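You operate a simulated robot arm through the tools that you are given. There is no shell and no other tool. Be economical: measure what you need, move in short steps, check, and stop when the job is done.

You run a simulated two-armed robot. Do the job below in one go: nothing can be reset, and whatever is moved stays where it is left.

## Task
Count the small blocks on the top of the small bench, then put as many of the bottles from the top of the small bench on the top of the bench. Take the spoon from the black rack and put it on the shelf of the tray bench. Pull the large drawer open. Do these in any order. Set down upright: bottle.

It is judged by the outcome, as a careful person would: the job done as asked, and still so three seconds after it is handed in. It fails if anything else is knocked over, pushed out of place, dropped, spilled or broken.

## Robot
Two 7-joint arms with fingered hands on one trunk, on a base that drives. Base frame: it is fixed to the floor where the robot stands at the start and does not move with it; the origin is under the middle of the robot, x ahead of it, y to its left, z up; the surface under the hand at the start is at about z = 0.8. Readings come in m, degrees, newtons and seconds.
The left shoulder is at the start at [0.08, 0.198, 1.487], the right one opposite. With the tool pointing down near the work surface each hand reaches from about 0.1 to 0.7 m from the robot's upright axis, wherever it stands, measured 20 degrees to its own side. Places, roughly: large drawer [-3.4, -0.4, 0.6]; shelf of the tray bench [-0.2, 3.7, 0.5]; spoon [-1.5, 3.75, 1]; top of the bench [-1.5, 3.7, 0.9]. Payload 4 kg a hand.
The tool frame of a hand sits at the grasp point between the pads (the TCP): z along the fingers, y along the line on which they close. The tips reach 0.026 m beyond it. The gripper opens to 0.132 m. The gripper's body begins 0.073 m behind the TCP. The gripper is a hand of 4 fingers: y runs from the thumb to the fingers, the wrist lies at [0, 0, -0.239] in the tool frame.
Orientation is that of the tool frame in the base frame, as a unit quaternion [w, x, y, z]. With the fingers straight down and closing along the base's y, the tool's x points along the base's -x, its y along +y and its z along -z.

## Interface
- The arms move only by the tool drive_tool. It takes "left_rows", "right_rows" or both (then of equal length, played together; a hand with none holds still); each is a list of rows, each a list of 6 numbers: the shift along the base's x, y, z in units of 250 mm (1.0 is 250 mm), then the turn, a rotation vector about the base's x, y, z in units of 90 degrees (1.0 is 90 degrees). In form: [[x, y, z, ax, ay, az], ...]. A call has 1 to 10 rows; each row is the pose to reach, as a shift and turn from the pose commanded when the call began. A call with a number of a shift or a turn outside -1 to 1 is refused whole. Rows are played at 5 a second. More than 0.05 m and 8.6 degrees between two rows, and nothing of the call is played. Where a pose cannot be reached the arm comes as near as it can. A force on the tool above 40 N (or 10 N above the force at the start of the call, whichever is more), or a blocked arm, ends the call early, and 0.2 s more pass. In this call time passes only in rows, and 0.2 s behind the last. It gives the time, the measured TCP pose, the force on the tool (base axes), the opening and the grip force at its end, in the units of the frame above (readings bear some noise), with the torque about the TCP (base axes, N m) and any sound that the robot's microphone picked up.
- Cameras (640 x 400 px; columns grow to the right, rows downward): "scene" is now at [0.0964, 0.0071, 1.6325]; the picture's right is [0.13, -0.99, 0.00], its down [-0.86, -0.12, -0.50] and it looks along [0.49, 0.07, -0.87] (base axes); focal length 286 px, centre (320, 200). "left" rides on the left gripper at [-0.068, 0.002, -0.097] in its tool frame; the picture's right is [-0.03, -1.00, 0.00], its down [0.82, -0.02, -0.58] and it looks along [0.58, -0.02, 0.82] (tool axes); focal length 270 px, centre (320, 200). "right" rides on the right gripper at [0.068, 0.002, -0.097] in its tool frame; the picture's right is [-0.03, 1.00, 0.00], its down [-0.82, -0.02, -0.58] and it looks along [-0.58, -0.01, 0.82] (tool axes); focal length 270 px, centre (320, 200). There is no depth. A picture from a camera that has moved, and an enlarged one, comes with that camera's place and axes in the base frame and with its lens.
- camera(camera): a new picture of that camera. The clock stands still meanwhile.
- raise_lower(by): slides the trunk up (or, below 0, down) by that many m; the arms and the scene camera ride with it, the base frame stays. It gives what a move gives, with no picture.
- base_move(legs): drives the robot by 1 to 6 legs, each [ahead, left, turn to the left] in m, m and degrees, along the robot's own axes; the way and the turn of a leg run together, so that a leg with both is an arc; at most 1.5 m and 180 degrees a leg. The arms and the cameras ride along, it lands a little off, and it stops where it bumps. It gives what a move gives.
- set_fingers(finger1, finger2, finger3, thumb_bend, hand): sets how far each is bent, from 0 (flat) to 1 (curled in); at 0.3 the hand is open as for a grip, at 0.7 the pads meet at the TCP. One left out holds its place. A second passes; each finger stops where it meets its share of the squeeze, and holds until it gets a number again. It is the only way to open and close the hand. It gives what a move gives, with no picture; readings hold the bend of each and the force on the fingers (four entries, about 0 where the hand has none), thumb and palm.
- turn_head(pan, tilt): turns the head with the scene camera to pan (to the left, within 86 degrees either way) and tilt (down, from -29 to 69), counted from straight ahead of the robot. It gives what a move gives.
- close_up(camera, box): a new picture of the part [left, top, right, bottom] of that camera's present view, enlarged. The clock stands still meanwhile.
- hand_in(): hands the job in; it is judged then, once.

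Work in short steps. Places have to be worked out from the pictures, the camera data and where the tool is seen: move nearer, look again, correct. Check each grasp and each placing, and mend what went wrong. You have 165 turns and 118 pictures in all, those below and enlarged ones among them. Open the grippers and draw the arms clear of the work before you hand the job in, unless the task says otherwise; then end with one line.

The tools are called after "Request:" as name(argument=value, ...) on one line, values as JSON. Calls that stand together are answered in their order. drive_tool: Moves the arms, as the interface text tells. Its arguments: {"type":"object","properties":{"left_rows":{"type":"array","items":{"type":"array","items":{"type":"number"}}},"right_rows":{"type":"array","items":{"type":"array","items":{"type":"number"}}}},"required":[]} The other tools are called the same way: raise_lower (by) slides the trunk up or down; set_fingers (finger1, finger2, finger3, thumb_bend, hand) moves the fingers one by one; base_move (legs) drives the base; turn_head (pan, tilt) turns the head that bears the scene camera; camera (camera) takes a picture; close_up (camera, box) takes an enlarged picture of a part of a camera's view; hand_in () hands the job in.

At the start:

```text
time: 0.0
left_tool_pos: [0.3814, 0.2757, 0.9864]
left_ee_rot: [0.015, -0.003, 1.0, 0.004]
left_wrist_force: [-1.0, -0.6, 0.2]
left_ft_torque: [0.02, -0.02, -0.01]
left_width: 0.1318
left_grasp_force: 0.2
left_shape: jaw
left_bend: [0.3, 0.3, 0.3, 0.3]
left_finger forces: [0.1, 0.1, 0.1, 0.1, 0.0, 0.1]
right_tool_pos: [0.3149, -0.049, 1.0512]
right_ee_rot: [0.0, -0.001, 1.0, -0.001]
right_wrist_force: [-0.5, -0.3, 0.1]
right_ft_torque: [0.03, 0.0, -0.02]
right_width: 0.132
right_grasp_force: 0.1
right_shape: jaw
right_bend: [0.3, 0.3, 0.3, 0.3]
right_finger forces: [0.0, 0.0, 0.0, 0.0, 0.1, 0.0]
trunk travel left (down, up): [-0.797, 0.043]
robot x, y, heading: [-0.0005, 0.0027, -0.1]
head pan, tilt: [7.7, 60.3]
```

scene: 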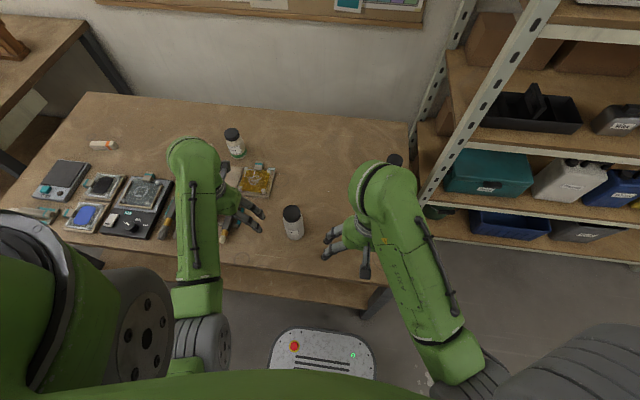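
right: 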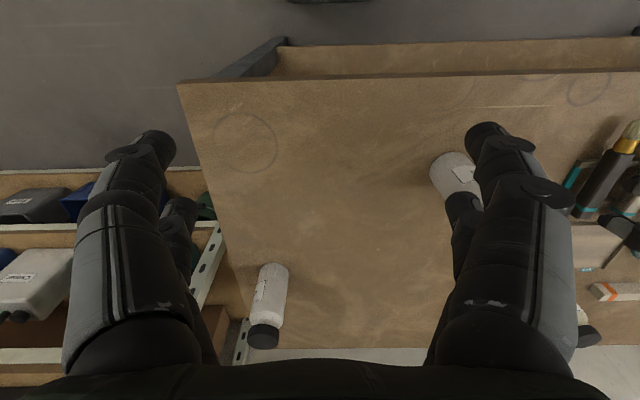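
left: 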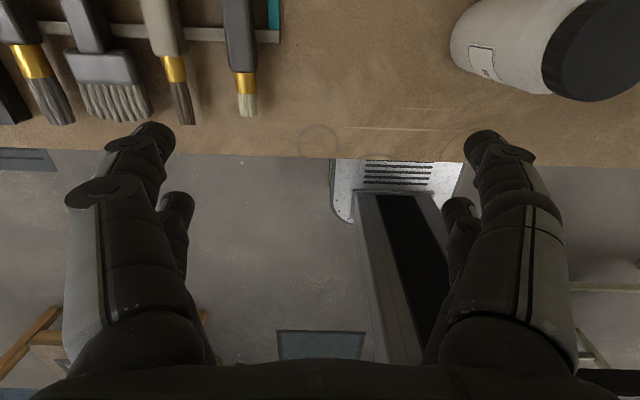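

I see a work bench ahead with three bottles and various items. First I look around with the head to identify the room.

Request:
turn_head(pan=0, tilt=25)

Request:
camera(camera="scene")

Request:
turn_head(pan=80, tilt=15)

Request:
camera(camera="scene")

```text
time: 1.0
left_tool_pos: [0.3845, 0.2779, 0.9894]
left_ee_rot: [0.019, -0.005, 1.0, 0.007]
left_wrist_force: [-0.6, 0.5, -0.3]
left_ft_torque: [0.0, 0.0, -0.01]
left_width: 0.1319
left_grasp_force: 0.0
left_shape: jaw
left_bend: [0.3, 0.3, 0.3, 0.3]
left_finger forces: [0.0, 0.0, 0.0, 0.0, 0.0, 0.0]
right_tool_pos: [0.313, -0.0491, 1.0515]
right_ee_rot: [0.0, 0.0, 1.0, 0.0]
right_wrist_force: [0.9, -0.6, 0.2]
right_ft_torque: [-0.01, 0.0, 0.01]
right_width: 0.1318
right_grasp_force: 0.1
right_shape: jaw
right_bend: [0.3, 0.3, 0.3, 0.3]
right_finger forces: [0.0, 0.0, 0.0, 0.0, 0.1, 0.1]
trunk travel left (down, up): [-0.797, 0.043]
robot x, y, heading: [0.0016, -0.0043, -0.2]
head pan, tilt: [0.0, 25.0]
```

```text
114 pictures are left
camera scene: at [0.1228, -0.0017, 1.6833], right [0.0, -1.0, 0.0], down [-0.42, 0.0, -0.91], along [0.91, 0.0, -0.42], focal length 286 px, centre (320, 200)
```

scene: 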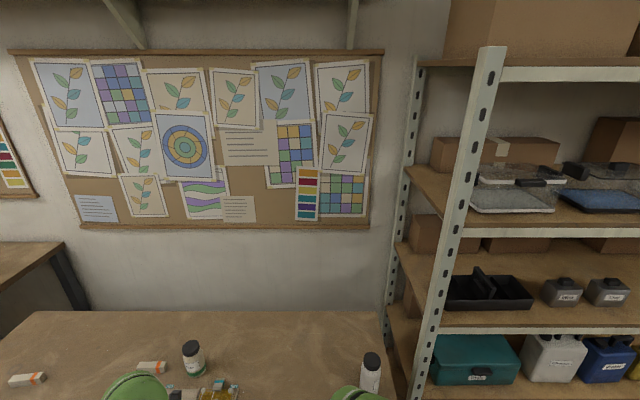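

```text
time: 2.5
left_tool_pos: [0.3854, 0.2763, 0.9911]
left_ee_rot: [0.02, -0.004, 1.0, 0.005]
left_wrist_force: [0.2, -0.4, 0.7]
left_ft_torque: [-0.03, 0.02, 0.02]
left_width: 0.1317
left_grasp_force: 0.0
left_shape: jaw
left_bend: [0.3, 0.3, 0.3, 0.3]
left_finger forces: [0.0, 0.1, 0.1, 0.1, 0.0, 0.0]
right_tool_pos: [0.3131, -0.0494, 1.0523]
right_ee_rot: [0.001, 0.0, 1.0, 0.0]
right_wrist_force: [-0.3, -0.7, 0.7]
right_ft_torque: [-0.02, -0.01, -0.01]
right_width: 0.1318
right_grasp_force: 0.0
right_shape: jaw
right_bend: [0.3, 0.3, 0.3, 0.3]
right_finger forces: [0.0, 0.0, 0.1, 0.0, 0.1, 0.1]
trunk travel left (down, up): [-0.797, 0.043]
robot x, y, heading: [-0.0018, 0.0, 0.1]
head pan, tilt: [80.0, 15.0]
```

```text
113 pictures are left
camera scene: at [0.047, 0.0902, 1.6997], right [0.98, -0.17, 0.0], down [-0.05, -0.26, -0.97], along [0.17, 0.95, -0.26], focal length 286 px, centre (320, 200)
```

scene: 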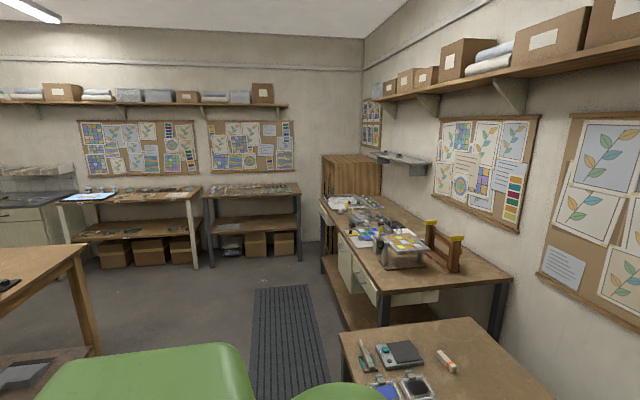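

The bench ahead seems to be the small bench (three bottles). I back off a bit to survey its top without arm occlusion.

Request:
base_move(legs=[[-0.45, 0, 0]])

Request:
turn_head(pan=10, tilt=38)

Request:
camera(camera="scene")

```text
time: 5.3
left_tool_pos: [-0.0664, 0.2765, 0.9901]
left_ee_rot: [0.019, -0.004, 1.0, 0.005]
left_wrist_force: [-0.4, 0.0, -0.4]
left_ft_torque: [0.02, 0.01, 0.0]
left_width: 0.132
left_grasp_force: 0.0
left_shape: jaw
left_bend: [0.3, 0.3, 0.3, 0.3]
left_finger forces: [0.1, 0.0, 0.0, 0.0, 0.1, 0.0]
right_tool_pos: [-0.1387, -0.0499, 1.0509]
right_ee_rot: [-0.001, 0.001, 1.0, 0.0]
right_wrist_force: [0.0, -0.5, 0.1]
right_ft_torque: [0.0, 0.01, -0.01]
right_width: 0.1318
right_grasp_force: 0.1
right_shape: jaw
right_bend: [0.3, 0.3, 0.3, 0.3]
right_finger forces: [0.0, 0.0, 0.1, 0.0, 0.0, 0.0]
trunk travel left (down, up): [-0.797, 0.043]
robot x, y, heading: [-0.4503, -0.0005, -0.2]
head pan, tilt: [80.0, 15.0]
```

```text
time: 6.7
left_tool_pos: [-0.0669, 0.2764, 0.9922]
left_ee_rot: [0.023, -0.004, 1.0, 0.006]
left_wrist_force: [0.0, -0.3, 0.3]
left_ft_torque: [-0.01, -0.01, -0.01]
left_width: 0.1318
left_grasp_force: 0.0
left_shape: jaw
left_bend: [0.3, 0.3, 0.3, 0.3]
left_finger forces: [0.0, 0.0, 0.0, 0.1, 0.0, 0.0]
right_tool_pos: [-0.1399, -0.0492, 1.0529]
right_ee_rot: [0.0, 0.001, 1.0, 0.0]
right_wrist_force: [0.2, -1.0, -0.2]
right_ft_torque: [0.01, -0.03, 0.0]
right_width: 0.1319
right_grasp_force: 0.0
right_shape: jaw
right_bend: [0.3, 0.3, 0.3, 0.3]
right_finger forces: [0.0, 0.1, 0.0, 0.0, 0.1, 0.0]
trunk travel left (down, up): [-0.797, 0.043]
robot x, y, heading: [-0.4537, -0.0018, -0.2]
head pan, tilt: [10.0, 38.0]
```

```text
112 pictures are left
camera scene: at [-0.3382, 0.0135, 1.6632], right [0.17, -0.98, 0.0], down [-0.61, -0.11, -0.79], along [0.78, 0.14, -0.62], focal length 286 px, centre (320, 200)
```

scene: 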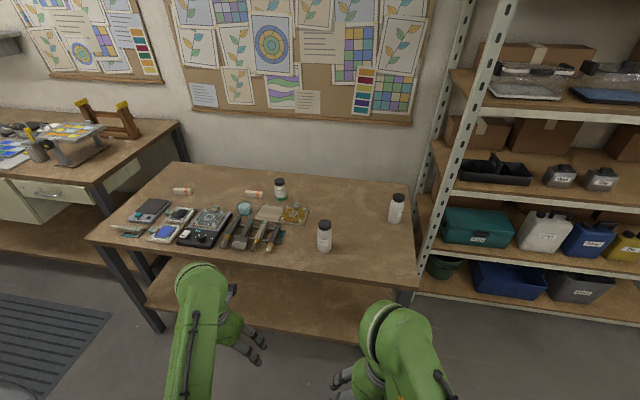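

Request:
close_up(camera="scene", box=[95, 160, 265, 266])

Request:
close_up(camera="scene", box=[250, 160, 420, 266])

```text
3.76 times, centred on (180, 213) of scene
camera zoom: at [-0.3382, 0.0135, 1.6632], right [0.17, -0.98, 0.0], down [-0.61, -0.11, -0.79], along [0.78, 0.14, -0.62], focal length 1075 px, centre (847, 151)
```

zoom: 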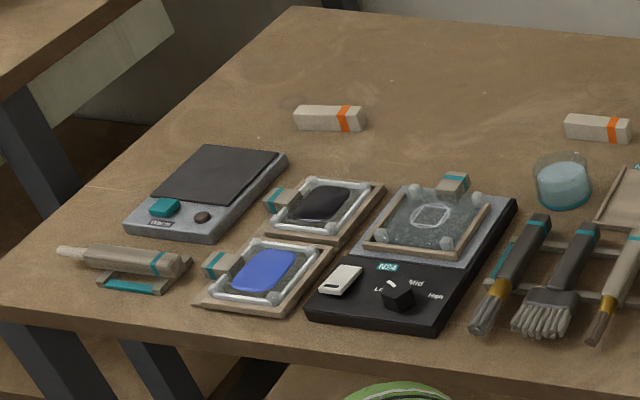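

```text
3.76 times, centred on (335, 213) of scene
camera zoom: at [-0.3382, 0.0135, 1.6632], right [0.17, -0.98, 0.0], down [-0.61, -0.11, -0.79], along [0.78, 0.14, -0.62], focal length 1075 px, centre (264, 151)
```

zoom: 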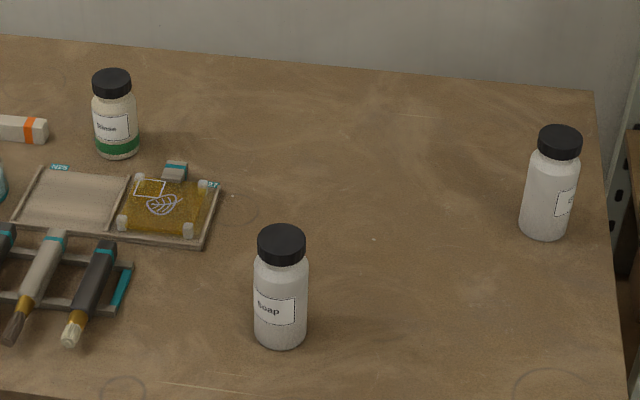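

I count two small blocks (white with an orange stripe), so two bottles go over: the Soap bottle at about (0.43, 0.136) and the white one at about (0.643, -0.154), both about 0.14 high. I raise the left hand and drive back up to the bench.

Request:
drive_tool(left_rows=[[0, 0, 0.15, 0, 0, 0], [0, 0, 0.3, 0, 0, 0]])

Request:
base_move(legs=[[0.45, 0, 0]])

Request:
turn_head(pan=-5, tilt=55)

Request:
camera(camera="scene")

Request:
camera(camera="right")

Request:
camera(camera="left")

```text
time: 7.3
left_tool_pos: [-0.0557, 0.2814, 1.0817]
left_ee_rot: [0.034, -0.006, 0.999, 0.009]
left_wrist_force: [-1.2, 0.1, 0.2]
left_ft_torque: [-0.01, 0.03, 0.0]
left_width: 0.1317
left_grasp_force: 0.1
left_shape: jaw
left_bend: [0.3, 0.3, 0.3, 0.3]
left_finger forces: [0.0, 0.0, 0.0, 0.0, 0.0, 0.1]
right_tool_pos: [-0.1413, -0.0494, 1.0601]
right_ee_rot: [0.0, 0.0, 1.0, 0.0]
right_wrist_force: [0.8, 0.3, 0.2]
right_ft_torque: [-0.01, 0.02, 0.0]
right_width: 0.1319
right_grasp_force: 0.1
right_shape: jaw
right_bend: [0.3, 0.3, 0.3, 0.3]
right_finger forces: [0.0, 0.1, 0.0, 0.0, 0.0, 0.0]
trunk travel left (down, up): [-0.797, 0.043]
robot x, y, heading: [-0.4523, -0.0015, 0.1]
head pan, tilt: [10.0, 38.0]
```

```text
time: 10.0
left_tool_pos: [0.3907, 0.2835, 1.0861]
left_ee_rot: [0.052, -0.008, 0.999, 0.014]
left_wrist_force: [0.4, -0.4, 1.3]
left_ft_torque: [-0.02, 0.0, 0.01]
left_width: 0.1319
left_grasp_force: 0.0
left_shape: jaw
left_bend: [0.3, 0.3, 0.3, 0.3]
left_finger forces: [0.1, 0.1, 0.0, 0.1, 0.1, 0.0]
right_tool_pos: [0.2984, -0.0517, 1.0537]
right_ee_rot: [0.001, 0.001, 1.0, 0.001]
right_wrist_force: [0.4, 0.7, -0.1]
right_ft_torque: [0.02, 0.0, -0.03]
right_width: 0.1319
right_grasp_force: 0.1
right_shape: jaw
right_bend: [0.3, 0.3, 0.3, 0.3]
right_finger forces: [0.1, 0.1, 0.0, 0.1, 0.0, 0.0]
trunk travel left (down, up): [-0.797, 0.043]
robot x, y, heading: [-0.0131, -0.0012, -0.3]
head pan, tilt: [10.0, 38.0]
```

```text
time: 10.8
left_tool_pos: [0.3964, 0.2842, 1.0889]
left_ee_rot: [0.056, -0.011, 0.998, 0.015]
left_wrist_force: [-0.5, -0.3, 0.2]
left_ft_torque: [-0.04, 0.02, 0.01]
left_width: 0.1317
left_grasp_force: 0.1
left_shape: jaw
left_bend: [0.3, 0.3, 0.3, 0.3]
left_finger forces: [0.0, 0.0, 0.1, 0.1, 0.0, 0.0]
right_tool_pos: [0.3012, -0.0518, 1.0518]
right_ee_rot: [0.0, 0.003, 1.0, 0.0]
right_wrist_force: [-0.3, 0.1, -0.4]
right_ft_torque: [-0.01, 0.0, 0.0]
right_width: 0.1317
right_grasp_force: 0.0
right_shape: jaw
right_bend: [0.3, 0.3, 0.3, 0.3]
right_finger forces: [0.1, 0.1, 0.0, 0.0, 0.0, 0.1]
trunk travel left (down, up): [-0.797, 0.043]
robot x, y, heading: [-0.0102, -0.0, -0.2]
head pan, tilt: [-5.0, 55.0]
```

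```text
109 pictures are left
camera scene: at [0.0903, -0.0091, 1.6393], right [-0.09, -1.0, 0.0], down [-0.82, 0.07, -0.57], along [0.57, -0.05, -0.82], focal length 286 px, centre (320, 200)
```

scene: 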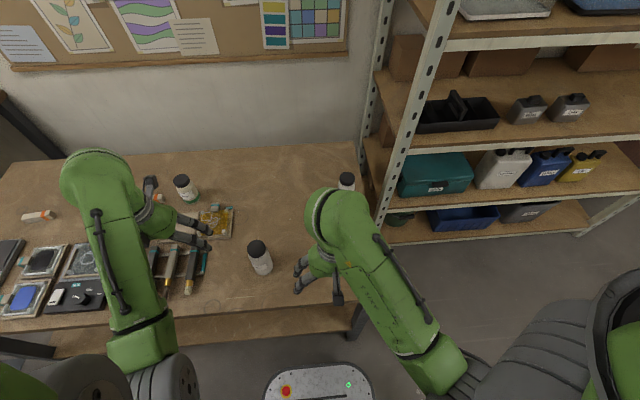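

```text
108 pictures are left
camera right: at [0.2318, -0.0494, 1.1485], right [0.03, 1.0, 0.0], down [0.82, -0.02, 0.58], along [0.58, -0.02, -0.82], focal length 270 px, centre (320, 200)
```

right: 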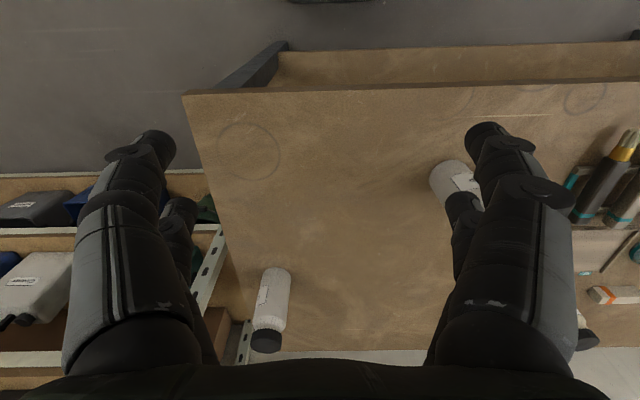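

```text
107 pictures are left
camera left: at [0.454, 0.2846, 1.1931], right [0.05, -1.0, -0.03], down [-0.87, -0.05, 0.48], along [-0.48, 0.0, -0.88], focal length 270 px, centre (320, 200)
```

left: 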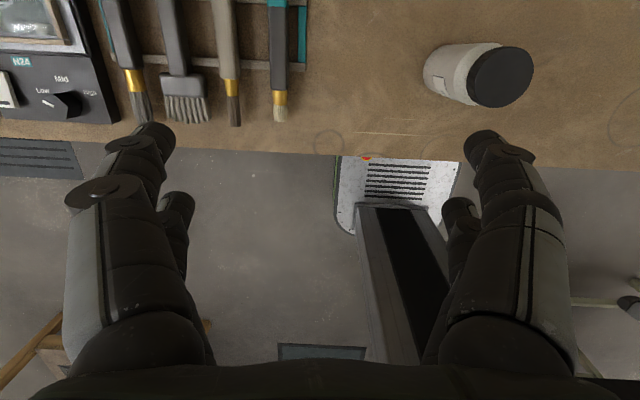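

Pictures agree: Soap at (0.433, 0.13), other bottle at (0.648, -0.15). I move both hands toward places above them.

Request:
drive_tool(left_rows=[[0.03, -0.1, 0, 0, 0.01, 0], [0.05, -0.2, 0, 0, 0.03, 0], [0.08, -0.3, 0, 0, 0.04, 0], [0.11, -0.4, 0, -0.01, 0.05, 0], [0.14, -0.5, 0, -0.02, 0.06, -0.01], [0.16, -0.6, 0, -0.02, 0.07, -0.01]], right_rows=[[0.16, -0.05, 0, 0, 0, 0], [0.32, -0.1, 0, 0, 0, 0], [0.48, -0.15, 0, 0, 0, 0], [0.64, -0.2, 0, 0, 0, 0], [0.8, -0.26, 0, 0, 0, 0], [0.96, -0.32, 0, 0, 0, 0]])

Request:
drive_tool(right_rows=[[0.14, -0.03, 0, 0, 0, 0], [0.28, -0.05, 0, 0, 0, 0]])

Request:
camera(camera="right")

Request:
camera(camera="left")

Request:
camera(camera="scene")

```text
time: 12.2
left_tool_pos: [0.4399, 0.1382, 1.0769]
left_ee_rot: [-0.006, -0.002, 1.0, -0.002]
left_wrist_force: [0.5, 0.1, -0.1]
left_ft_torque: [0.03, 0.06, 0.0]
left_width: 0.1321
left_grasp_force: 0.1
left_shape: jaw
left_bend: [0.3, 0.3, 0.3, 0.3]
left_finger forces: [0.1, 0.0, 0.1, 0.0, 0.0, 0.1]
left hand out of reach, approached as far as the arm can: row 2, 3, 4, 5, 6
right_tool_pos: [0.5436, -0.1303, 1.0494]
right_ee_rot: [-0.001, 0.002, 1.0, 0.001]
right_wrist_force: [-0.1, 0.5, -0.2]
right_ft_torque: [0.01, 0.02, -0.01]
right_width: 0.1321
right_grasp_force: 0.0
right_shape: jaw
right_bend: [0.3, 0.3, 0.3, 0.3]
right_finger forces: [0.0, 0.0, 0.1, 0.0, 0.1, 0.1]
trunk travel left (down, up): [-0.797, 0.043]
robot x, y, heading: [-0.014, -0.0019, -0.2]
head pan, tilt: [-5.0, 55.0]
```

```text
time: 12.8
left_tool_pos: [0.4414, 0.1393, 1.0765]
left_ee_rot: [-0.005, -0.001, 1.0, -0.002]
left_wrist_force: [0.3, 0.4, 0.1]
left_ft_torque: [0.04, -0.01, -0.03]
left_width: 0.1319
left_grasp_force: 0.0
left_shape: jaw
left_bend: [0.3, 0.3, 0.3, 0.3]
left_finger forces: [0.0, 0.0, 0.0, 0.1, 0.1, 0.1]
right_tool_pos: [0.6143, -0.1445, 1.0484]
right_ee_rot: [-0.002, 0.003, 1.0, 0.0]
right_wrist_force: [0.1, 0.4, -0.2]
right_ft_torque: [-0.01, 0.03, -0.02]
right_width: 0.132
right_grasp_force: 0.1
right_shape: jaw
right_bend: [0.3, 0.3, 0.3, 0.3]
right_finger forces: [0.0, 0.0, 0.0, 0.0, 0.0, 0.1]
trunk travel left (down, up): [-0.797, 0.043]
robot x, y, heading: [-0.0135, -0.0023, -0.2]
head pan, tilt: [-5.0, 55.0]
```

```text
106 pictures are left
camera right: at [0.5464, -0.1426, 1.1457], right [0.03, 1.0, 0.0], down [0.82, -0.02, 0.58], along [0.58, -0.02, -0.82], focal length 270 px, centre (320, 200)
```

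right: 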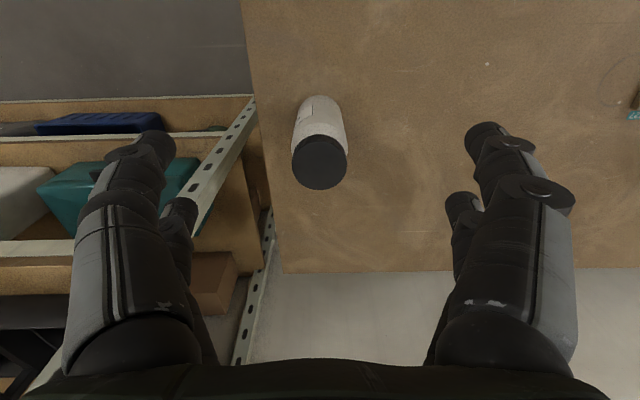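

```text
105 pictures are left
camera left: at [0.511, 0.1406, 1.1713], right [0.03, -1.0, 0.0], down [-0.81, -0.02, 0.59], along [-0.59, -0.02, -0.81], focal length 270 px, centre (320, 200)
```

left: 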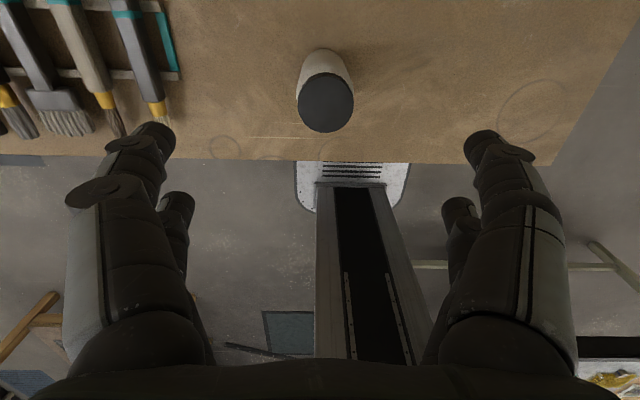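

```text
104 pictures are left
camera scene: at [0.0949, -0.0097, 1.6393], right [-0.09, -1.0, 0.0], down [-0.82, 0.07, -0.57], along [0.57, -0.05, -0.82], focal length 286 px, centre (320, 200)
```

scene: 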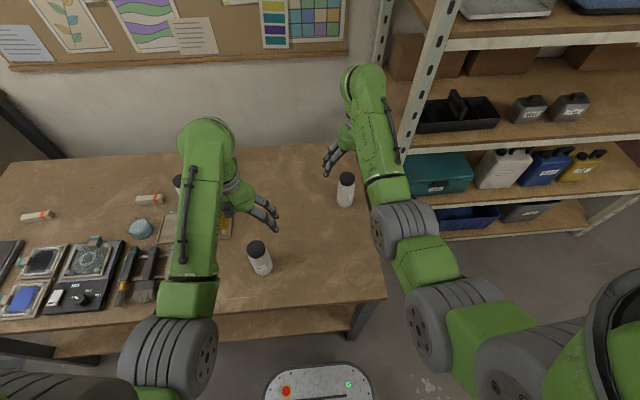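

Bottle centres refine to (0.441, 0.1325) and (0.656, -0.147), tops about 0.935. I line up and descend to a body grasp at z≈0.885.

Request:
drive_tool(left_rows=[[0, -0.024, -0.1, 0, 0, 0], [0, -0.024, -0.25, 0, 0, 0], [0, -0.024, -0.4, 0, 0, 0], [0, -0.024, -0.55, 0, 0, 0], [0, -0.024, -0.66, 0, 0, 0], [0, -0.024, -0.765, 0, 0, 0]], right_rows=[[0.168, -0.01, 0, 0, 0, 0], [0.168, -0.01, -0.12, 0, 0, 0], [0.168, -0.01, -0.28, 0, 0, 0], [0.168, -0.01, -0.42, 0, 0, 0], [0.168, -0.01, -0.54, 0, 0, 0], [0.168, -0.01, -0.65, 0, 0, 0]])

Request:
camera(camera="right")

Request:
camera(camera="left")

```text
time: 14.2
left_tool_pos: [0.4387, 0.132, 0.8871]
left_ee_rot: [-0.004, -0.001, 1.0, -0.002]
left_wrist_force: [0.5, -0.3, -0.5]
left_ft_torque: [0.01, -0.05, -0.01]
left_width: 0.1316
left_grasp_force: 0.1
left_shape: jaw
left_bend: [0.3, 0.3, 0.3, 0.3]
left_finger forces: [0.1, 0.0, 0.1, 0.0, 0.1, 0.0]
right_tool_pos: [0.6528, -0.1455, 0.8888]
right_ee_rot: [0.0, 0.003, 1.0, 0.0]
right_wrist_force: [0.7, 1.1, 0.6]
right_ft_torque: [-0.04, -0.04, 0.02]
right_width: 0.1319
right_grasp_force: 0.0
right_shape: jaw
right_bend: [0.3, 0.3, 0.3, 0.3]
right_finger forces: [0.1, 0.0, 0.0, 0.1, 0.1, 0.0]
trunk travel left (down, up): [-0.797, 0.043]
robot x, y, heading: [-0.0123, -0.001, -0.0]
head pan, tilt: [-5.0, 55.0]
```

```text
103 pictures are left
camera right: at [0.5849, -0.1441, 0.9856], right [0.03, 1.0, 0.0], down [0.82, -0.02, 0.58], along [0.58, -0.02, -0.82], focal length 270 px, centre (320, 200)
```

right: 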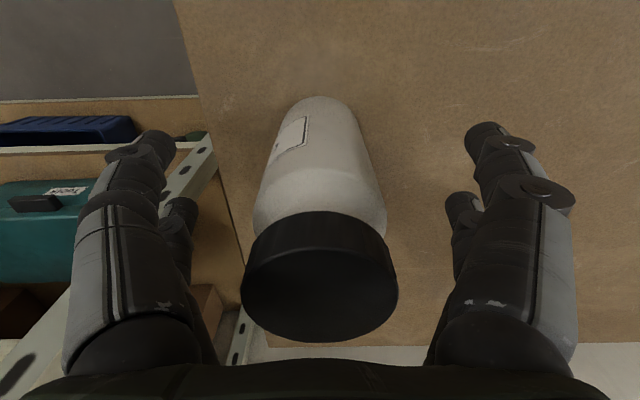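

```text
102 pictures are left
camera left: at [0.5091, 0.1336, 0.9826], right [0.03, -1.0, 0.0], down [-0.81, -0.02, 0.58], along [-0.58, -0.02, -0.81], focal length 270 px, centre (320, 200)
```

left: 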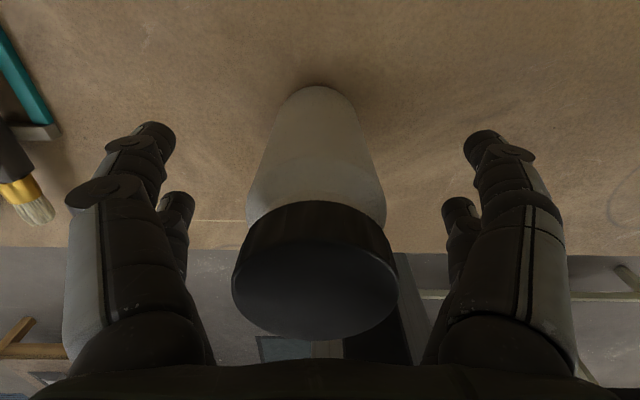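

Both bottles are centred between the fingers; I close both hands.

Request:
set_fingers(hand="left", finger1=0.7, finger2=0.7, finger3=0.7, thumb_bend=0.7)

Request:
set_fingers(hand="right", finger1=0.7, finger2=0.7, finger3=0.7, thumb_bend=0.7)

Request:
drive_tool(left_rows=[[0, 0, 0.1, 0, 0, 0], [0, 0, 0.25, 0, 0, 0], [0, 0, 0.4, 0, 0, 0]], right_rows=[[0, 0, 0.1, 0, 0, 0], [0, 0, 0.25, 0, 0, 0], [0, 0, 0.4, 0, 0, 0]])

Request:
camera(camera="scene")

```text
time: 15.2
left_tool_pos: [0.4385, 0.1326, 0.8873]
left_ee_rot: [-0.005, 0.0, 1.0, -0.002]
left_wrist_force: [-0.4, 0.5, -0.7]
left_ft_torque: [0.02, -0.02, -0.01]
left_width: 0.0407
left_grasp_force: 19.9
left_shape: fingers
left_bend: [0.57, 0.58, 0.6, 0.63]
left_finger forces: [10.0, 10.4, 6.9, 0.0, 12.3, 0.0]
right_tool_pos: [0.6532, -0.1463, 0.8893]
right_ee_rot: [0.0, 0.002, 1.0, 0.0]
right_wrist_force: [-1.3, 0.8, -0.5]
right_ft_torque: [-0.01, -0.04, 0.01]
right_width: 0.1321
right_grasp_force: 0.0
right_shape: jaw
right_bend: [0.3, 0.3, 0.3, 0.3]
right_finger forces: [0.1, 0.0, 0.0, 0.0, 0.1, 0.0]
trunk travel left (down, up): [-0.797, 0.043]
robot x, y, heading: [-0.0117, 0.0006, -0.3]
head pan, tilt: [-5.0, 55.0]
```

```text
time: 16.2
left_tool_pos: [0.4388, 0.1328, 0.8859]
left_ee_rot: [-0.005, -0.002, 1.0, -0.001]
left_wrist_force: [-0.9, -0.6, -0.5]
left_ft_torque: [0.02, 0.01, 0.02]
left_width: 0.0404
left_grasp_force: 19.7
left_shape: fingers
left_bend: [0.57, 0.58, 0.6, 0.63]
left_finger forces: [10.1, 10.3, 6.9, 0.0, 12.3, 0.0]
right_tool_pos: [0.6528, -0.1455, 0.8898]
right_ee_rot: [0.0, 0.002, 1.0, 0.0]
right_wrist_force: [0.7, 0.8, 0.4]
right_ft_torque: [0.0, 0.01, -0.01]
right_width: 0.0289
right_grasp_force: 16.7
right_shape: fingers
right_bend: [0.61, 0.56, 0.57, 0.65]
right_finger forces: [7.1, 10.4, 8.9, 0.0, 7.9, 0.1]
trunk travel left (down, up): [-0.797, 0.043]
robot x, y, heading: [-0.0133, -0.0007, -0.1]
head pan, tilt: [-5.0, 55.0]
```

```text
time: 17.0
left_tool_pos: [0.438, 0.1336, 0.9868]
left_ee_rot: [-0.005, -0.001, 1.0, -0.001]
left_wrist_force: [0.0, 0.4, -1.9]
left_ft_torque: [-0.01, -0.01, -0.01]
left_width: 0.0405
left_grasp_force: 20.5
left_shape: fingers
left_bend: [0.57, 0.58, 0.6, 0.63]
left_finger forces: [10.2, 10.5, 7.1, 0.0, 12.3, 0.1]
right_tool_pos: [0.6529, -0.1441, 0.9884]
right_ee_rot: [0.0, 0.001, 1.0, 0.0]
right_wrist_force: [0.3, -0.9, -1.5]
right_ft_torque: [-0.01, 0.02, 0.0]
right_width: 0.0291
right_grasp_force: 17.0
right_shape: fingers
right_bend: [0.61, 0.56, 0.57, 0.65]
right_finger forces: [7.1, 10.3, 8.9, 0.0, 8.0, 0.0]
trunk travel left (down, up): [-0.797, 0.043]
robot x, y, heading: [-0.0121, -0.0011, -0.7]
head pan, tilt: [-5.0, 55.0]
```

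```text
101 pictures are left
camera scene: at [0.09, -0.0089, 1.6395], right [-0.09, -1.0, 0.0], down [-0.82, 0.07, -0.57], along [0.57, -0.05, -0.82], focal length 286 px, centre (320, 200)
```

scene: 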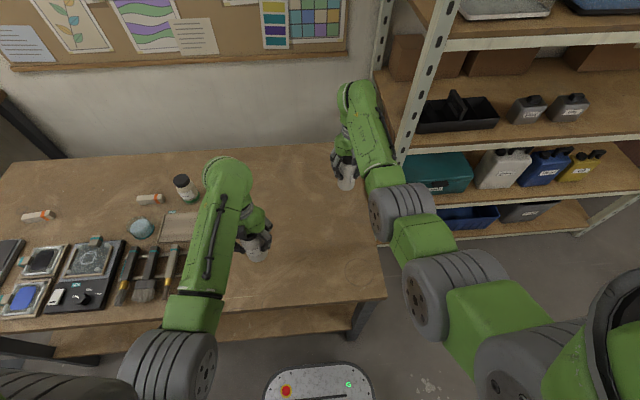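

Both bottles are gripped and lifted. I draw the right hand back, raise both a bit, back away and turn left to look at the room.

Request:
drive_tool(left_rows=[[0, 0.0, 0.1, 0, 0, 0], [0, 0.04, 0.2, 0, 0, 0], [0, 0.08, 0.2, 0, 0, 0], [0, 0.1, 0.2, 0, 0, 0], [0, 0.12, 0.2, 0, 0, 0], [0, 0.16, 0.2, 0, 0, 0], [0, 0.2, 0.2, 0, 0, 0]], right_rows=[[-0.1, 0, 0.1, 0, 0, 0], [-0.25, 0, 0.2, 0, 0, 0], [-0.4, 0, 0.2, 0, 0, 0], [-0.55, 0, 0.2, 0, 0, 0], [-0.7, 0, 0.2, 0, 0, 0], [-0.85, 0, 0.2, 0, 0, 0], [-0.95, 0, 0.2, 0, 0, 0]])

Request:
base_move(legs=[[-0.55, 0, 0], [0, 0, 90]])

Request:
turn_head(pan=25, tilt=18)

Request:
camera(camera="scene")

Request:
turn_head(pan=85, tilt=15)

Request:
camera(camera="scene")

```text
time: 18.6
left_tool_pos: [0.4371, 0.1837, 1.0372]
left_ee_rot: [-0.004, -0.001, 1.0, -0.002]
left_wrist_force: [0.4, -0.3, -1.2]
left_ft_torque: [-0.03, 0.02, 0.0]
left_width: 0.0404
left_grasp_force: 20.1
left_shape: fingers
left_bend: [0.57, 0.58, 0.6, 0.63]
left_finger forces: [10.3, 10.7, 7.3, 0.0, 12.4, 0.1]
right_tool_pos: [0.416, -0.1451, 1.0411]
right_ee_rot: [0.0, 0.002, 1.0, 0.0]
right_wrist_force: [0.2, 0.1, -2.4]
right_ft_torque: [-0.01, 0.02, -0.03]
right_width: 0.0286
right_grasp_force: 17.4
right_shape: fingers
right_bend: [0.61, 0.56, 0.57, 0.65]
right_finger forces: [7.2, 10.4, 9.0, 0.0, 8.2, 0.1]
trunk travel left (down, up): [-0.797, 0.043]
robot x, y, heading: [-0.0113, 0.0006, 0.1]
head pan, tilt: [-5.0, 55.0]
```

```text
time: 25.6
left_tool_pos: [-0.758, 0.4387, 1.036]
left_ee_rot: [0.003, 0.727, -0.686, 0.006]
left_wrist_force: [-0.6, 0.6, -1.6]
left_ft_torque: [0.01, 0.01, 0.02]
left_width: 0.0402
left_grasp_force: 19.8
left_shape: fingers
left_bend: [0.57, 0.58, 0.61, 0.63]
left_finger forces: [10.2, 10.5, 7.1, 0.0, 12.3, 0.0]
right_tool_pos: [-0.4283, 0.4377, 1.0408]
right_ee_rot: [0.001, 0.727, -0.687, 0.0]
right_wrist_force: [0.4, -0.4, -2.1]
right_ft_torque: [-0.02, 0.01, 0.02]
right_width: 0.0282
right_grasp_force: 17.3
right_shape: fingers
right_bend: [0.61, 0.56, 0.57, 0.65]
right_finger forces: [6.7, 10.5, 8.9, 0.0, 8.2, 0.0]
trunk travel left (down, up): [-0.797, 0.043]
robot x, y, heading: [-0.5498, -0.001, 93.1]
head pan, tilt: [-5.0, 55.0]
```

```text
time: 26.6
left_tool_pos: [-0.7572, 0.4388, 1.0363]
left_ee_rot: [0.002, 0.729, -0.684, 0.005]
left_wrist_force: [0.5, -1.0, -2.6]
left_ft_torque: [-0.01, 0.01, 0.02]
left_width: 0.0401
left_grasp_force: 20.4
left_shape: fingers
left_bend: [0.57, 0.58, 0.61, 0.63]
left_finger forces: [10.3, 10.6, 7.2, 0.0, 12.3, 0.0]
right_tool_pos: [-0.4289, 0.4373, 1.0408]
right_ee_rot: [0.001, 0.727, -0.687, 0.0]
right_wrist_force: [0.9, 0.3, -2.0]
right_ft_torque: [-0.02, -0.02, 0.01]
right_width: 0.0281
right_grasp_force: 17.6
right_shape: fingers
right_bend: [0.61, 0.56, 0.57, 0.65]
right_finger forces: [6.7, 10.5, 8.9, 0.1, 8.3, 0.0]
trunk travel left (down, up): [-0.797, 0.043]
robot x, y, heading: [-0.5464, 0.0006, 93.2]
head pan, tilt: [25.0, 18.0]
```

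```text
100 pictures are left
camera scene: at [-0.593, 0.1117, 1.6949], right [0.88, 0.47, 0.0], down [0.15, -0.27, -0.95], along [-0.45, 0.84, -0.31], focal length 286 px, centre (320, 200)
```

scene: 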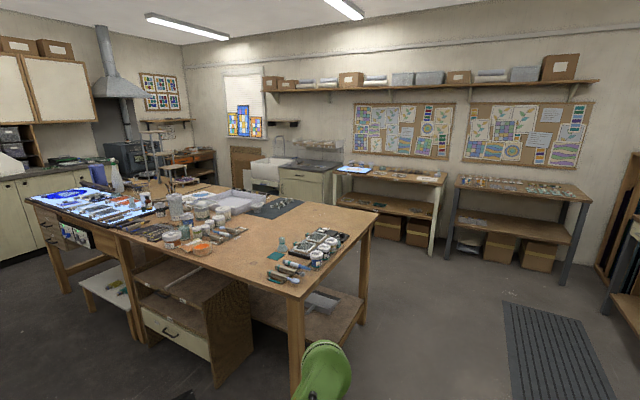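

```text
time: 27.9
left_tool_pos: [-0.7576, 0.439, 1.0359]
left_ee_rot: [0.002, 0.729, -0.685, 0.005]
left_wrist_force: [-0.8, 0.7, -2.2]
left_ft_torque: [0.01, 0.02, 0.01]
left_width: 0.04
left_grasp_force: 20.1
left_shape: fingers
left_bend: [0.57, 0.58, 0.61, 0.63]
left_finger forces: [10.3, 10.6, 7.1, 0.0, 12.3, 0.0]
right_tool_pos: [-0.4287, 0.4369, 1.0391]
right_ee_rot: [0.0, 0.727, -0.687, 0.0]
right_wrist_force: [0.7, -0.6, -1.8]
right_ft_torque: [0.03, 0.01, -0.02]
right_width: 0.0281
right_grasp_force: 17.0
right_shape: fingers
right_bend: [0.61, 0.56, 0.57, 0.65]
right_finger forces: [6.7, 10.5, 9.0, 0.0, 8.2, 0.0]
trunk travel left (down, up): [-0.797, 0.043]
robot x, y, heading: [-0.5486, -0.0001, 93.2]
head pan, tilt: [85.0, 15.0]
```

```text
99 pictures are left
camera scene: at [-0.6423, 0.0325, 1.6999], right [0.03, 1.0, 0.0], down [0.26, -0.01, -0.97], along [-0.97, 0.03, -0.26], focal length 286 px, centre (320, 200)
```

scene: 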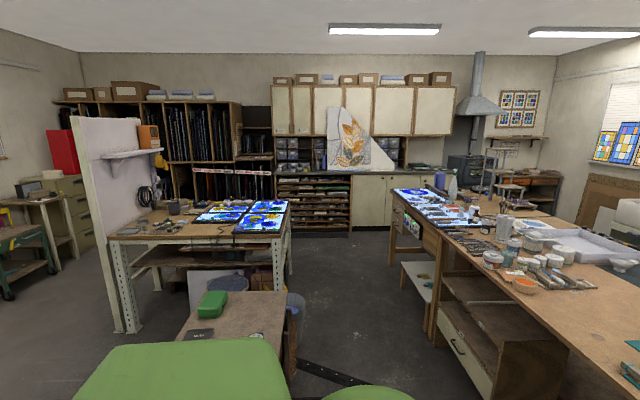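

The bench (front edge y≈3.34, x from -2.1 to -0.8) and the island corner (-1.2, 2.27) are located. I drive up the aisle to about (-0.55, 2.7).

Request:
base_move(legs=[[0, 0, -3.2], [1.4, 0, 0], [1.25, 0, 0]])

Request:
turn_head(pan=35, tilt=28)

Request:
camera(camera="scene")

```text
time: 41.3
left_tool_pos: [-0.7956, 3.0932, 1.0369]
left_ee_rot: [0.002, 0.722, -0.692, 0.004]
left_wrist_force: [-0.1, -1.3, -2.2]
left_ft_torque: [0.03, 0.03, 0.01]
left_width: 0.0401
left_grasp_force: 19.8
left_shape: fingers
left_bend: [0.57, 0.58, 0.61, 0.63]
left_finger forces: [10.3, 10.6, 7.1, 0.0, 12.3, 0.0]
right_tool_pos: [-0.4659, 3.0859, 1.0401]
right_ee_rot: [0.0, 0.72, -0.694, 0.001]
right_wrist_force: [1.0, 0.2, -2.4]
right_ft_torque: [0.02, 0.0, 0.01]
right_width: 0.0282
right_grasp_force: 17.3
right_shape: fingers
right_bend: [0.61, 0.56, 0.57, 0.65]
right_finger forces: [6.8, 10.6, 9.0, 0.0, 8.3, 0.0]
trunk travel left (down, up): [-0.797, 0.043]
robot x, y, heading: [-0.5912, 2.653, 92.1]
head pan, tilt: [85.0, 15.0]
```

```text
time: 42.5
left_tool_pos: [-0.7948, 3.0948, 1.0356]
left_ee_rot: [0.002, 0.722, -0.692, 0.005]
left_wrist_force: [-0.1, 0.1, -2.3]
left_ft_torque: [0.05, 0.0, 0.0]
left_width: 0.0403
left_grasp_force: 20.4
left_shape: fingers
left_bend: [0.57, 0.58, 0.61, 0.63]
left_finger forces: [10.2, 10.7, 7.2, 0.0, 12.4, 0.1]
right_tool_pos: [-0.4655, 3.0866, 1.0409]
right_ee_rot: [0.0, 0.72, -0.694, 0.0]
right_wrist_force: [-0.1, 0.2, -2.5]
right_ft_torque: [0.02, 0.01, 0.0]
right_width: 0.0282
right_grasp_force: 17.6
right_shape: fingers
right_bend: [0.61, 0.56, 0.57, 0.65]
right_finger forces: [6.8, 10.6, 9.1, 0.1, 8.3, 0.0]
trunk travel left (down, up): [-0.797, 0.043]
robot x, y, heading: [-0.5959, 2.6504, 91.9]
head pan, tilt: [35.0, 28.0]
```

```text
98 pictures are left
camera scene: at [-0.649, 2.7537, 1.6788], right [0.8, 0.6, 0.0], down [0.28, -0.37, -0.88], along [-0.53, 0.7, -0.47], focal length 286 px, centre (320, 200)
```

scene: 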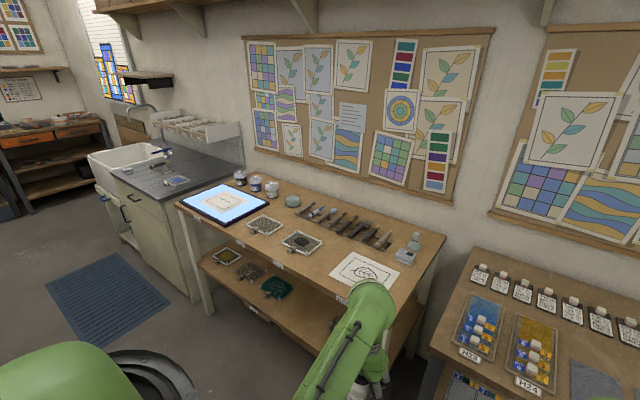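

Request:
close_up(camera="scene", box=[220, 160, 460, 310])

Request:
base_move(legs=[[0.0, 0.8, -2]])

Request:
turn_head(pan=5, tilt=42)

Request:
camera(camera="scene")

```text
2.67 times, centred on (340, 235) of scene
camera zoom: at [-0.649, 2.7537, 1.6788], right [0.8, 0.6, 0.0], down [0.28, -0.37, -0.88], along [-0.53, 0.7, -0.47], focal length 762 px, centre (267, 107)
```

zoom: 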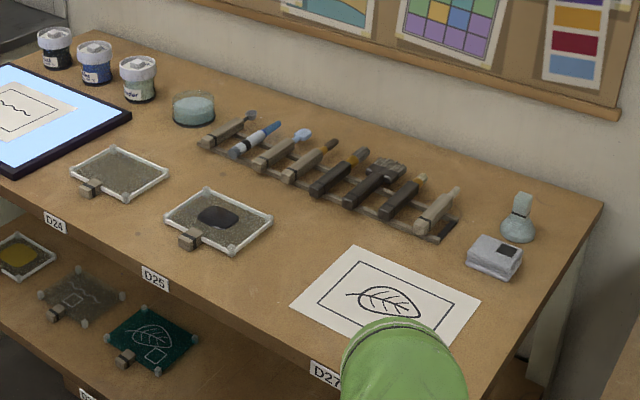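

```text
time: 46.8
left_tool_pos: [-1.5816, 3.0903, 1.0361]
left_ee_rot: [-0.003, -0.707, 0.707, -0.005]
left_wrist_force: [0.1, 0.2, -1.3]
left_ft_torque: [0.0, 0.01, 0.01]
left_width: 0.0404
left_grasp_force: 20.2
left_shape: fingers
left_bend: [0.57, 0.58, 0.61, 0.63]
left_finger forces: [10.4, 10.6, 7.3, 0.1, 12.4, 0.0]
right_tool_pos: [-1.2536, 3.068, 1.0391]
right_ee_rot: [-0.001, -0.705, 0.709, 0.001]
right_wrist_force: [0.6, 0.4, -1.9]
right_ft_torque: [0.0, 0.01, 0.01]
right_width: 0.0279
right_grasp_force: 17.6
right_shape: fingers
right_bend: [0.61, 0.56, 0.57, 0.65]
right_finger forces: [6.7, 10.6, 9.0, 0.0, 8.3, 0.0]
trunk travel left (down, up): [-0.797, 0.043]
robot x, y, heading: [-1.3984, 2.6406, 89.6]
head pan, tilt: [35.0, 28.0]
```

```text
time: 47.7
left_tool_pos: [-1.5835, 3.09, 1.036]
left_ee_rot: [0.002, 0.707, -0.707, 0.006]
left_wrist_force: [0.1, -0.2, -2.1]
left_ft_torque: [-0.01, 0.01, 0.03]
left_width: 0.0399
left_grasp_force: 20.2
left_shape: fingers
left_bend: [0.57, 0.58, 0.61, 0.63]
left_finger forces: [10.4, 10.7, 7.3, 0.0, 12.4, 0.0]
right_tool_pos: [-1.2546, 3.0688, 1.0398]
right_ee_rot: [0.0, -0.705, 0.709, -0.001]
right_wrist_force: [-0.2, -0.5, -1.5]
right_ft_torque: [-0.04, -0.01, 0.01]
right_width: 0.0282
right_grasp_force: 17.3
right_shape: fingers
right_bend: [0.61, 0.56, 0.57, 0.65]
right_finger forces: [6.8, 10.6, 9.0, 0.0, 8.3, 0.1]
trunk travel left (down, up): [-0.797, 0.043]
robot x, y, heading: [-1.3994, 2.6401, 89.8]
head pan, tilt: [5.0, 42.0]
```

```text
96 pictures are left
camera scene: at [-1.4069, 2.7517, 1.6574], right [1.0, 0.08, 0.0], down [0.06, -0.67, -0.74], along [-0.06, 0.74, -0.67], focal length 286 px, centre (320, 200)
```

scene: 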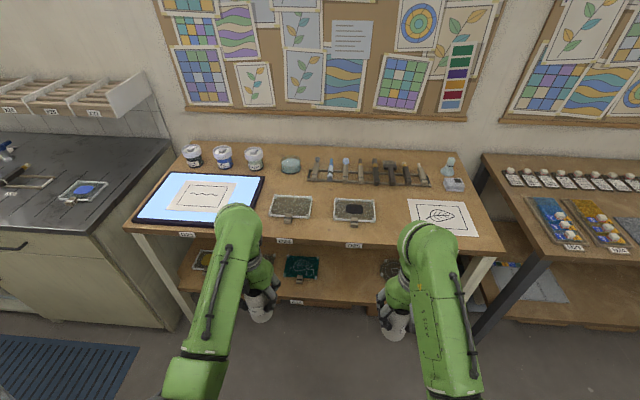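

The gap between frame D25 and the paper, around x=-1.20, y 3.4–3.6, is free; both bottles fit there one behind the other. I raise the trunk slightly and drive up to the bench.

Request:
raise_lower(by=0.04)

Request:
base_move(legs=[[0.38, 0, 0.2]])

Request:
turn_head(pan=-8, tilt=52)

Request:
camera(camera="scene")

Request:
camera(camera="right")

```text
time: 48.6
left_tool_pos: [-1.5825, 3.0899, 1.0764]
left_ee_rot: [-0.002, -0.707, 0.707, -0.006]
left_wrist_force: [-0.5, 0.9, -2.2]
left_ft_torque: [-0.01, 0.01, 0.02]
left_width: 0.0401
left_grasp_force: 20.5
left_shape: fingers
left_bend: [0.57, 0.58, 0.61, 0.63]
left_finger forces: [10.4, 10.7, 7.3, 0.0, 12.4, 0.0]
right_tool_pos: [-1.2534, 3.0672, 1.0813]
right_ee_rot: [-0.001, -0.705, 0.709, 0.0]
right_wrist_force: [-0.7, 0.3, -1.5]
right_ft_torque: [-0.03, 0.0, 0.03]
right_width: 0.0281
right_grasp_force: 16.9
right_shape: fingers
right_bend: [0.61, 0.56, 0.57, 0.65]
right_finger forces: [6.8, 10.6, 8.9, 0.1, 8.3, 0.0]
trunk travel left (down, up): [-0.837, 0.003]
robot x, y, heading: [-1.4037, 2.6393, 89.3]
head pan, tilt: [5.0, 42.0]
```

```text
time: 51.0
left_tool_pos: [-1.5783, 3.4629, 1.0778]
left_ee_rot: [-0.001, -0.705, 0.709, -0.004]
left_wrist_force: [-0.1, -0.1, -2.3]
left_ft_torque: [0.01, 0.0, 0.0]
left_width: 0.04
left_grasp_force: 20.1
left_shape: fingers
left_bend: [0.57, 0.58, 0.61, 0.63]
left_finger forces: [10.5, 10.7, 7.3, 0.1, 12.5, 0.1]
right_tool_pos: [-1.2496, 3.4396, 1.0819]
right_ee_rot: [0.0, -0.704, 0.71, 0.001]
right_wrist_force: [0.2, -0.8, -1.6]
right_ft_torque: [0.03, 0.0, 0.01]
right_width: 0.0282
right_grasp_force: 17.4
right_shape: fingers
right_bend: [0.61, 0.56, 0.57, 0.65]
right_finger forces: [6.9, 10.5, 9.0, 0.0, 8.3, 0.0]
trunk travel left (down, up): [-0.837, 0.003]
robot x, y, heading: [-1.3993, 3.0134, 89.3]
head pan, tilt: [5.0, 42.0]
```

```text
time: 51.7
left_tool_pos: [-1.5786, 3.466, 1.0771]
left_ee_rot: [-0.001, -0.706, 0.708, -0.005]
left_wrist_force: [0.4, -0.1, -1.5]
left_ft_torque: [0.01, -0.04, -0.02]
left_width: 0.0403
left_grasp_force: 20.5
left_shape: fingers
left_bend: [0.57, 0.58, 0.61, 0.63]
left_finger forces: [10.4, 10.7, 7.3, 0.1, 12.4, 0.0]
right_tool_pos: [-1.2515, 3.4421, 1.0813]
right_ee_rot: [0.0, -0.704, 0.71, 0.001]
right_wrist_force: [0.1, 1.1, -2.4]
right_ft_torque: [-0.03, -0.02, 0.01]
right_width: 0.0279
right_grasp_force: 17.5
right_shape: fingers
right_bend: [0.61, 0.56, 0.57, 0.65]
right_finger forces: [6.8, 10.6, 9.1, 0.0, 8.3, 0.0]
trunk travel left (down, up): [-0.837, 0.003]
robot x, y, heading: [-1.3969, 3.0165, 89.5]
head pan, tilt: [-8.0, 52.0]
```

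```text
95 pictures are left
camera scene: at [-1.3853, 3.1171, 1.6836], right [0.99, -0.15, 0.0], down [-0.12, -0.78, -0.62], along [0.09, 0.61, -0.79], focal length 286 px, centre (320, 200)
```

scene: 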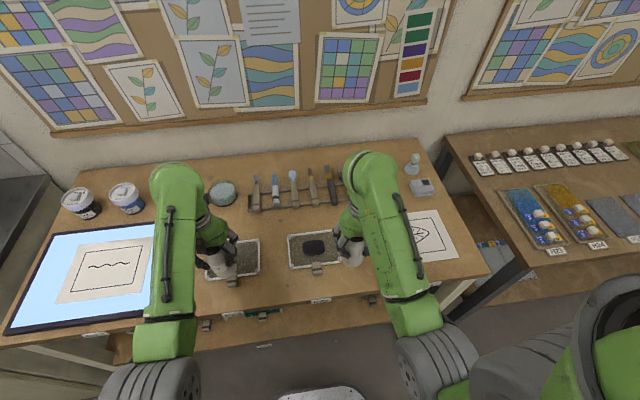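

```text
94 pictures are left
camera right: at [-1.2528, 3.3738, 1.177], right [-1.0, 0.03, 0.0], down [0.03, 0.82, 0.58], along [0.02, 0.58, -0.82], focal length 270 px, centre (320, 200)
```

right: 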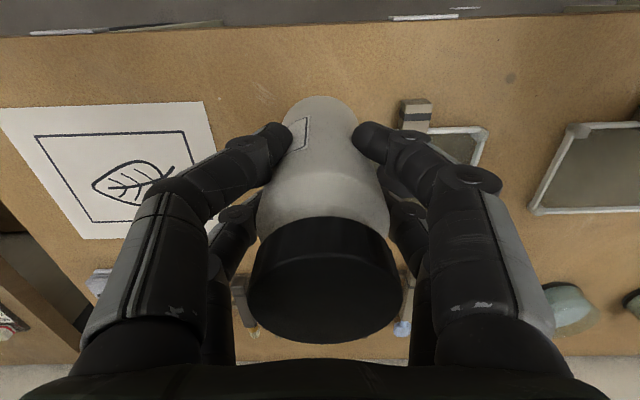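

Gap centre is x≈-1.205. I move the right bottle over (-1.205, 3.555) and lower to just above the surface (~0.91).

Request:
drive_tool(right_rows=[[0.06, 0.15, 0, 0, 0, 0], [0.12, 0.3, 0, 0, 0, 0], [0.186, 0.45, 0, 0, 0, 0], [0.186, 0.45, -0.1, 0, 0, 0], [0.186, 0.45, -0.2, 0, 0, 0], [0.186, 0.45, -0.27, 0, 0, 0]])

Request:
camera(camera="right")

Request:
camera(camera="scene")

```text
time: 53.1
left_tool_pos: [-1.5777, 3.4666, 1.0741]
left_ee_rot: [-0.003, -0.705, 0.709, -0.005]
left_wrist_force: [-0.7, 0.0, -2.1]
left_ft_torque: [-0.03, -0.02, 0.03]
left_width: 0.0401
left_grasp_force: 20.3
left_shape: fingers
left_bend: [0.57, 0.58, 0.61, 0.63]
left_finger forces: [10.4, 10.7, 7.3, 0.0, 12.4, 0.0]
right_tool_pos: [-1.2029, 3.5572, 1.0126]
right_ee_rot: [0.0, -0.704, 0.71, -0.001]
right_wrist_force: [0.5, -0.4, -2.0]
right_ft_torque: [-0.04, 0.01, 0.03]
right_width: 0.0278
right_grasp_force: 18.1
right_shape: fingers
right_bend: [0.61, 0.56, 0.57, 0.66]
right_finger forces: [7.1, 10.8, 9.1, 0.1, 8.5, 0.0]
trunk travel left (down, up): [-0.837, 0.003]
robot x, y, heading: [-1.3965, 3.0192, 89.5]
head pan, tilt: [-8.0, 52.0]
```

```text
93 pictures are left
camera right: at [-1.2071, 3.4885, 1.1094], right [-1.0, 0.03, 0.0], down [0.03, 0.82, 0.58], along [0.02, 0.58, -0.82], focal length 270 px, centre (320, 200)
```

right: 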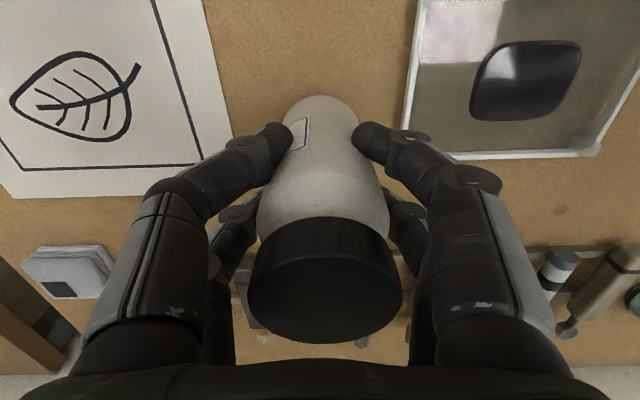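

```text
92 pictures are left
camera scene: at [-1.385, 3.1194, 1.6834], right [0.99, -0.15, 0.0], down [-0.12, -0.78, -0.61], along [0.09, 0.61, -0.79], focal length 286 px, centre (320, 200)
```

scene: 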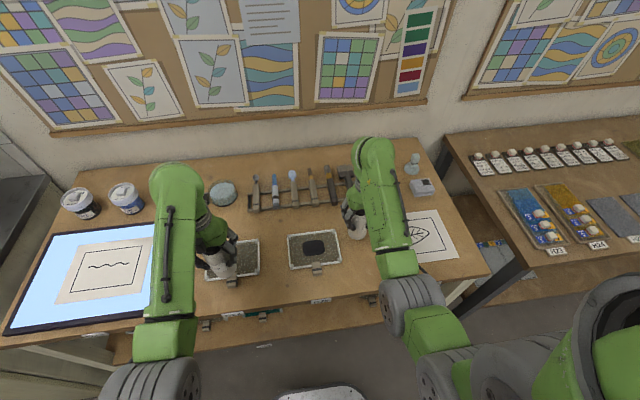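

The bottle hangs freely over the gap. I lower in small steps until contact.

Request:
drive_tool(right_rows=[[0, 0, -0.015, 0, 0, 0], [0, 0, -0.03, 0, 0, 0], [0, 0, -0.045, 0, 0, 0], [0, 0, -0.06, 0, 0, 0]])

```text
time: 54.1
left_tool_pos: [-1.5776, 3.4658, 1.0766]
left_ee_rot: [-0.002, -0.705, 0.709, -0.007]
left_wrist_force: [-0.2, -0.3, -1.8]
left_ft_torque: [0.01, 0.02, 0.03]
left_width: 0.0402
left_grasp_force: 20.4
left_shape: fingers
left_bend: [0.57, 0.58, 0.61, 0.63]
left_finger forces: [10.5, 10.7, 7.3, 0.1, 12.4, 0.0]
right_tool_pos: [-1.2028, 3.5568, 0.9984]
right_ee_rot: [0.0, -0.704, 0.71, 0.0]
right_wrist_force: [-0.4, -1.2, -1.9]
right_ft_torque: [-0.06, 0.0, 0.03]
right_width: 0.028
right_grasp_force: 18.0
right_shape: fingers
right_bend: [0.61, 0.56, 0.57, 0.66]
right_finger forces: [7.0, 10.9, 9.1, 0.0, 8.5, 0.0]
trunk travel left (down, up): [-0.837, 0.003]
robot x, y, heading: [-1.399, 3.0135, 89.6]
head pan, tilt: [-8.0, 52.0]
```

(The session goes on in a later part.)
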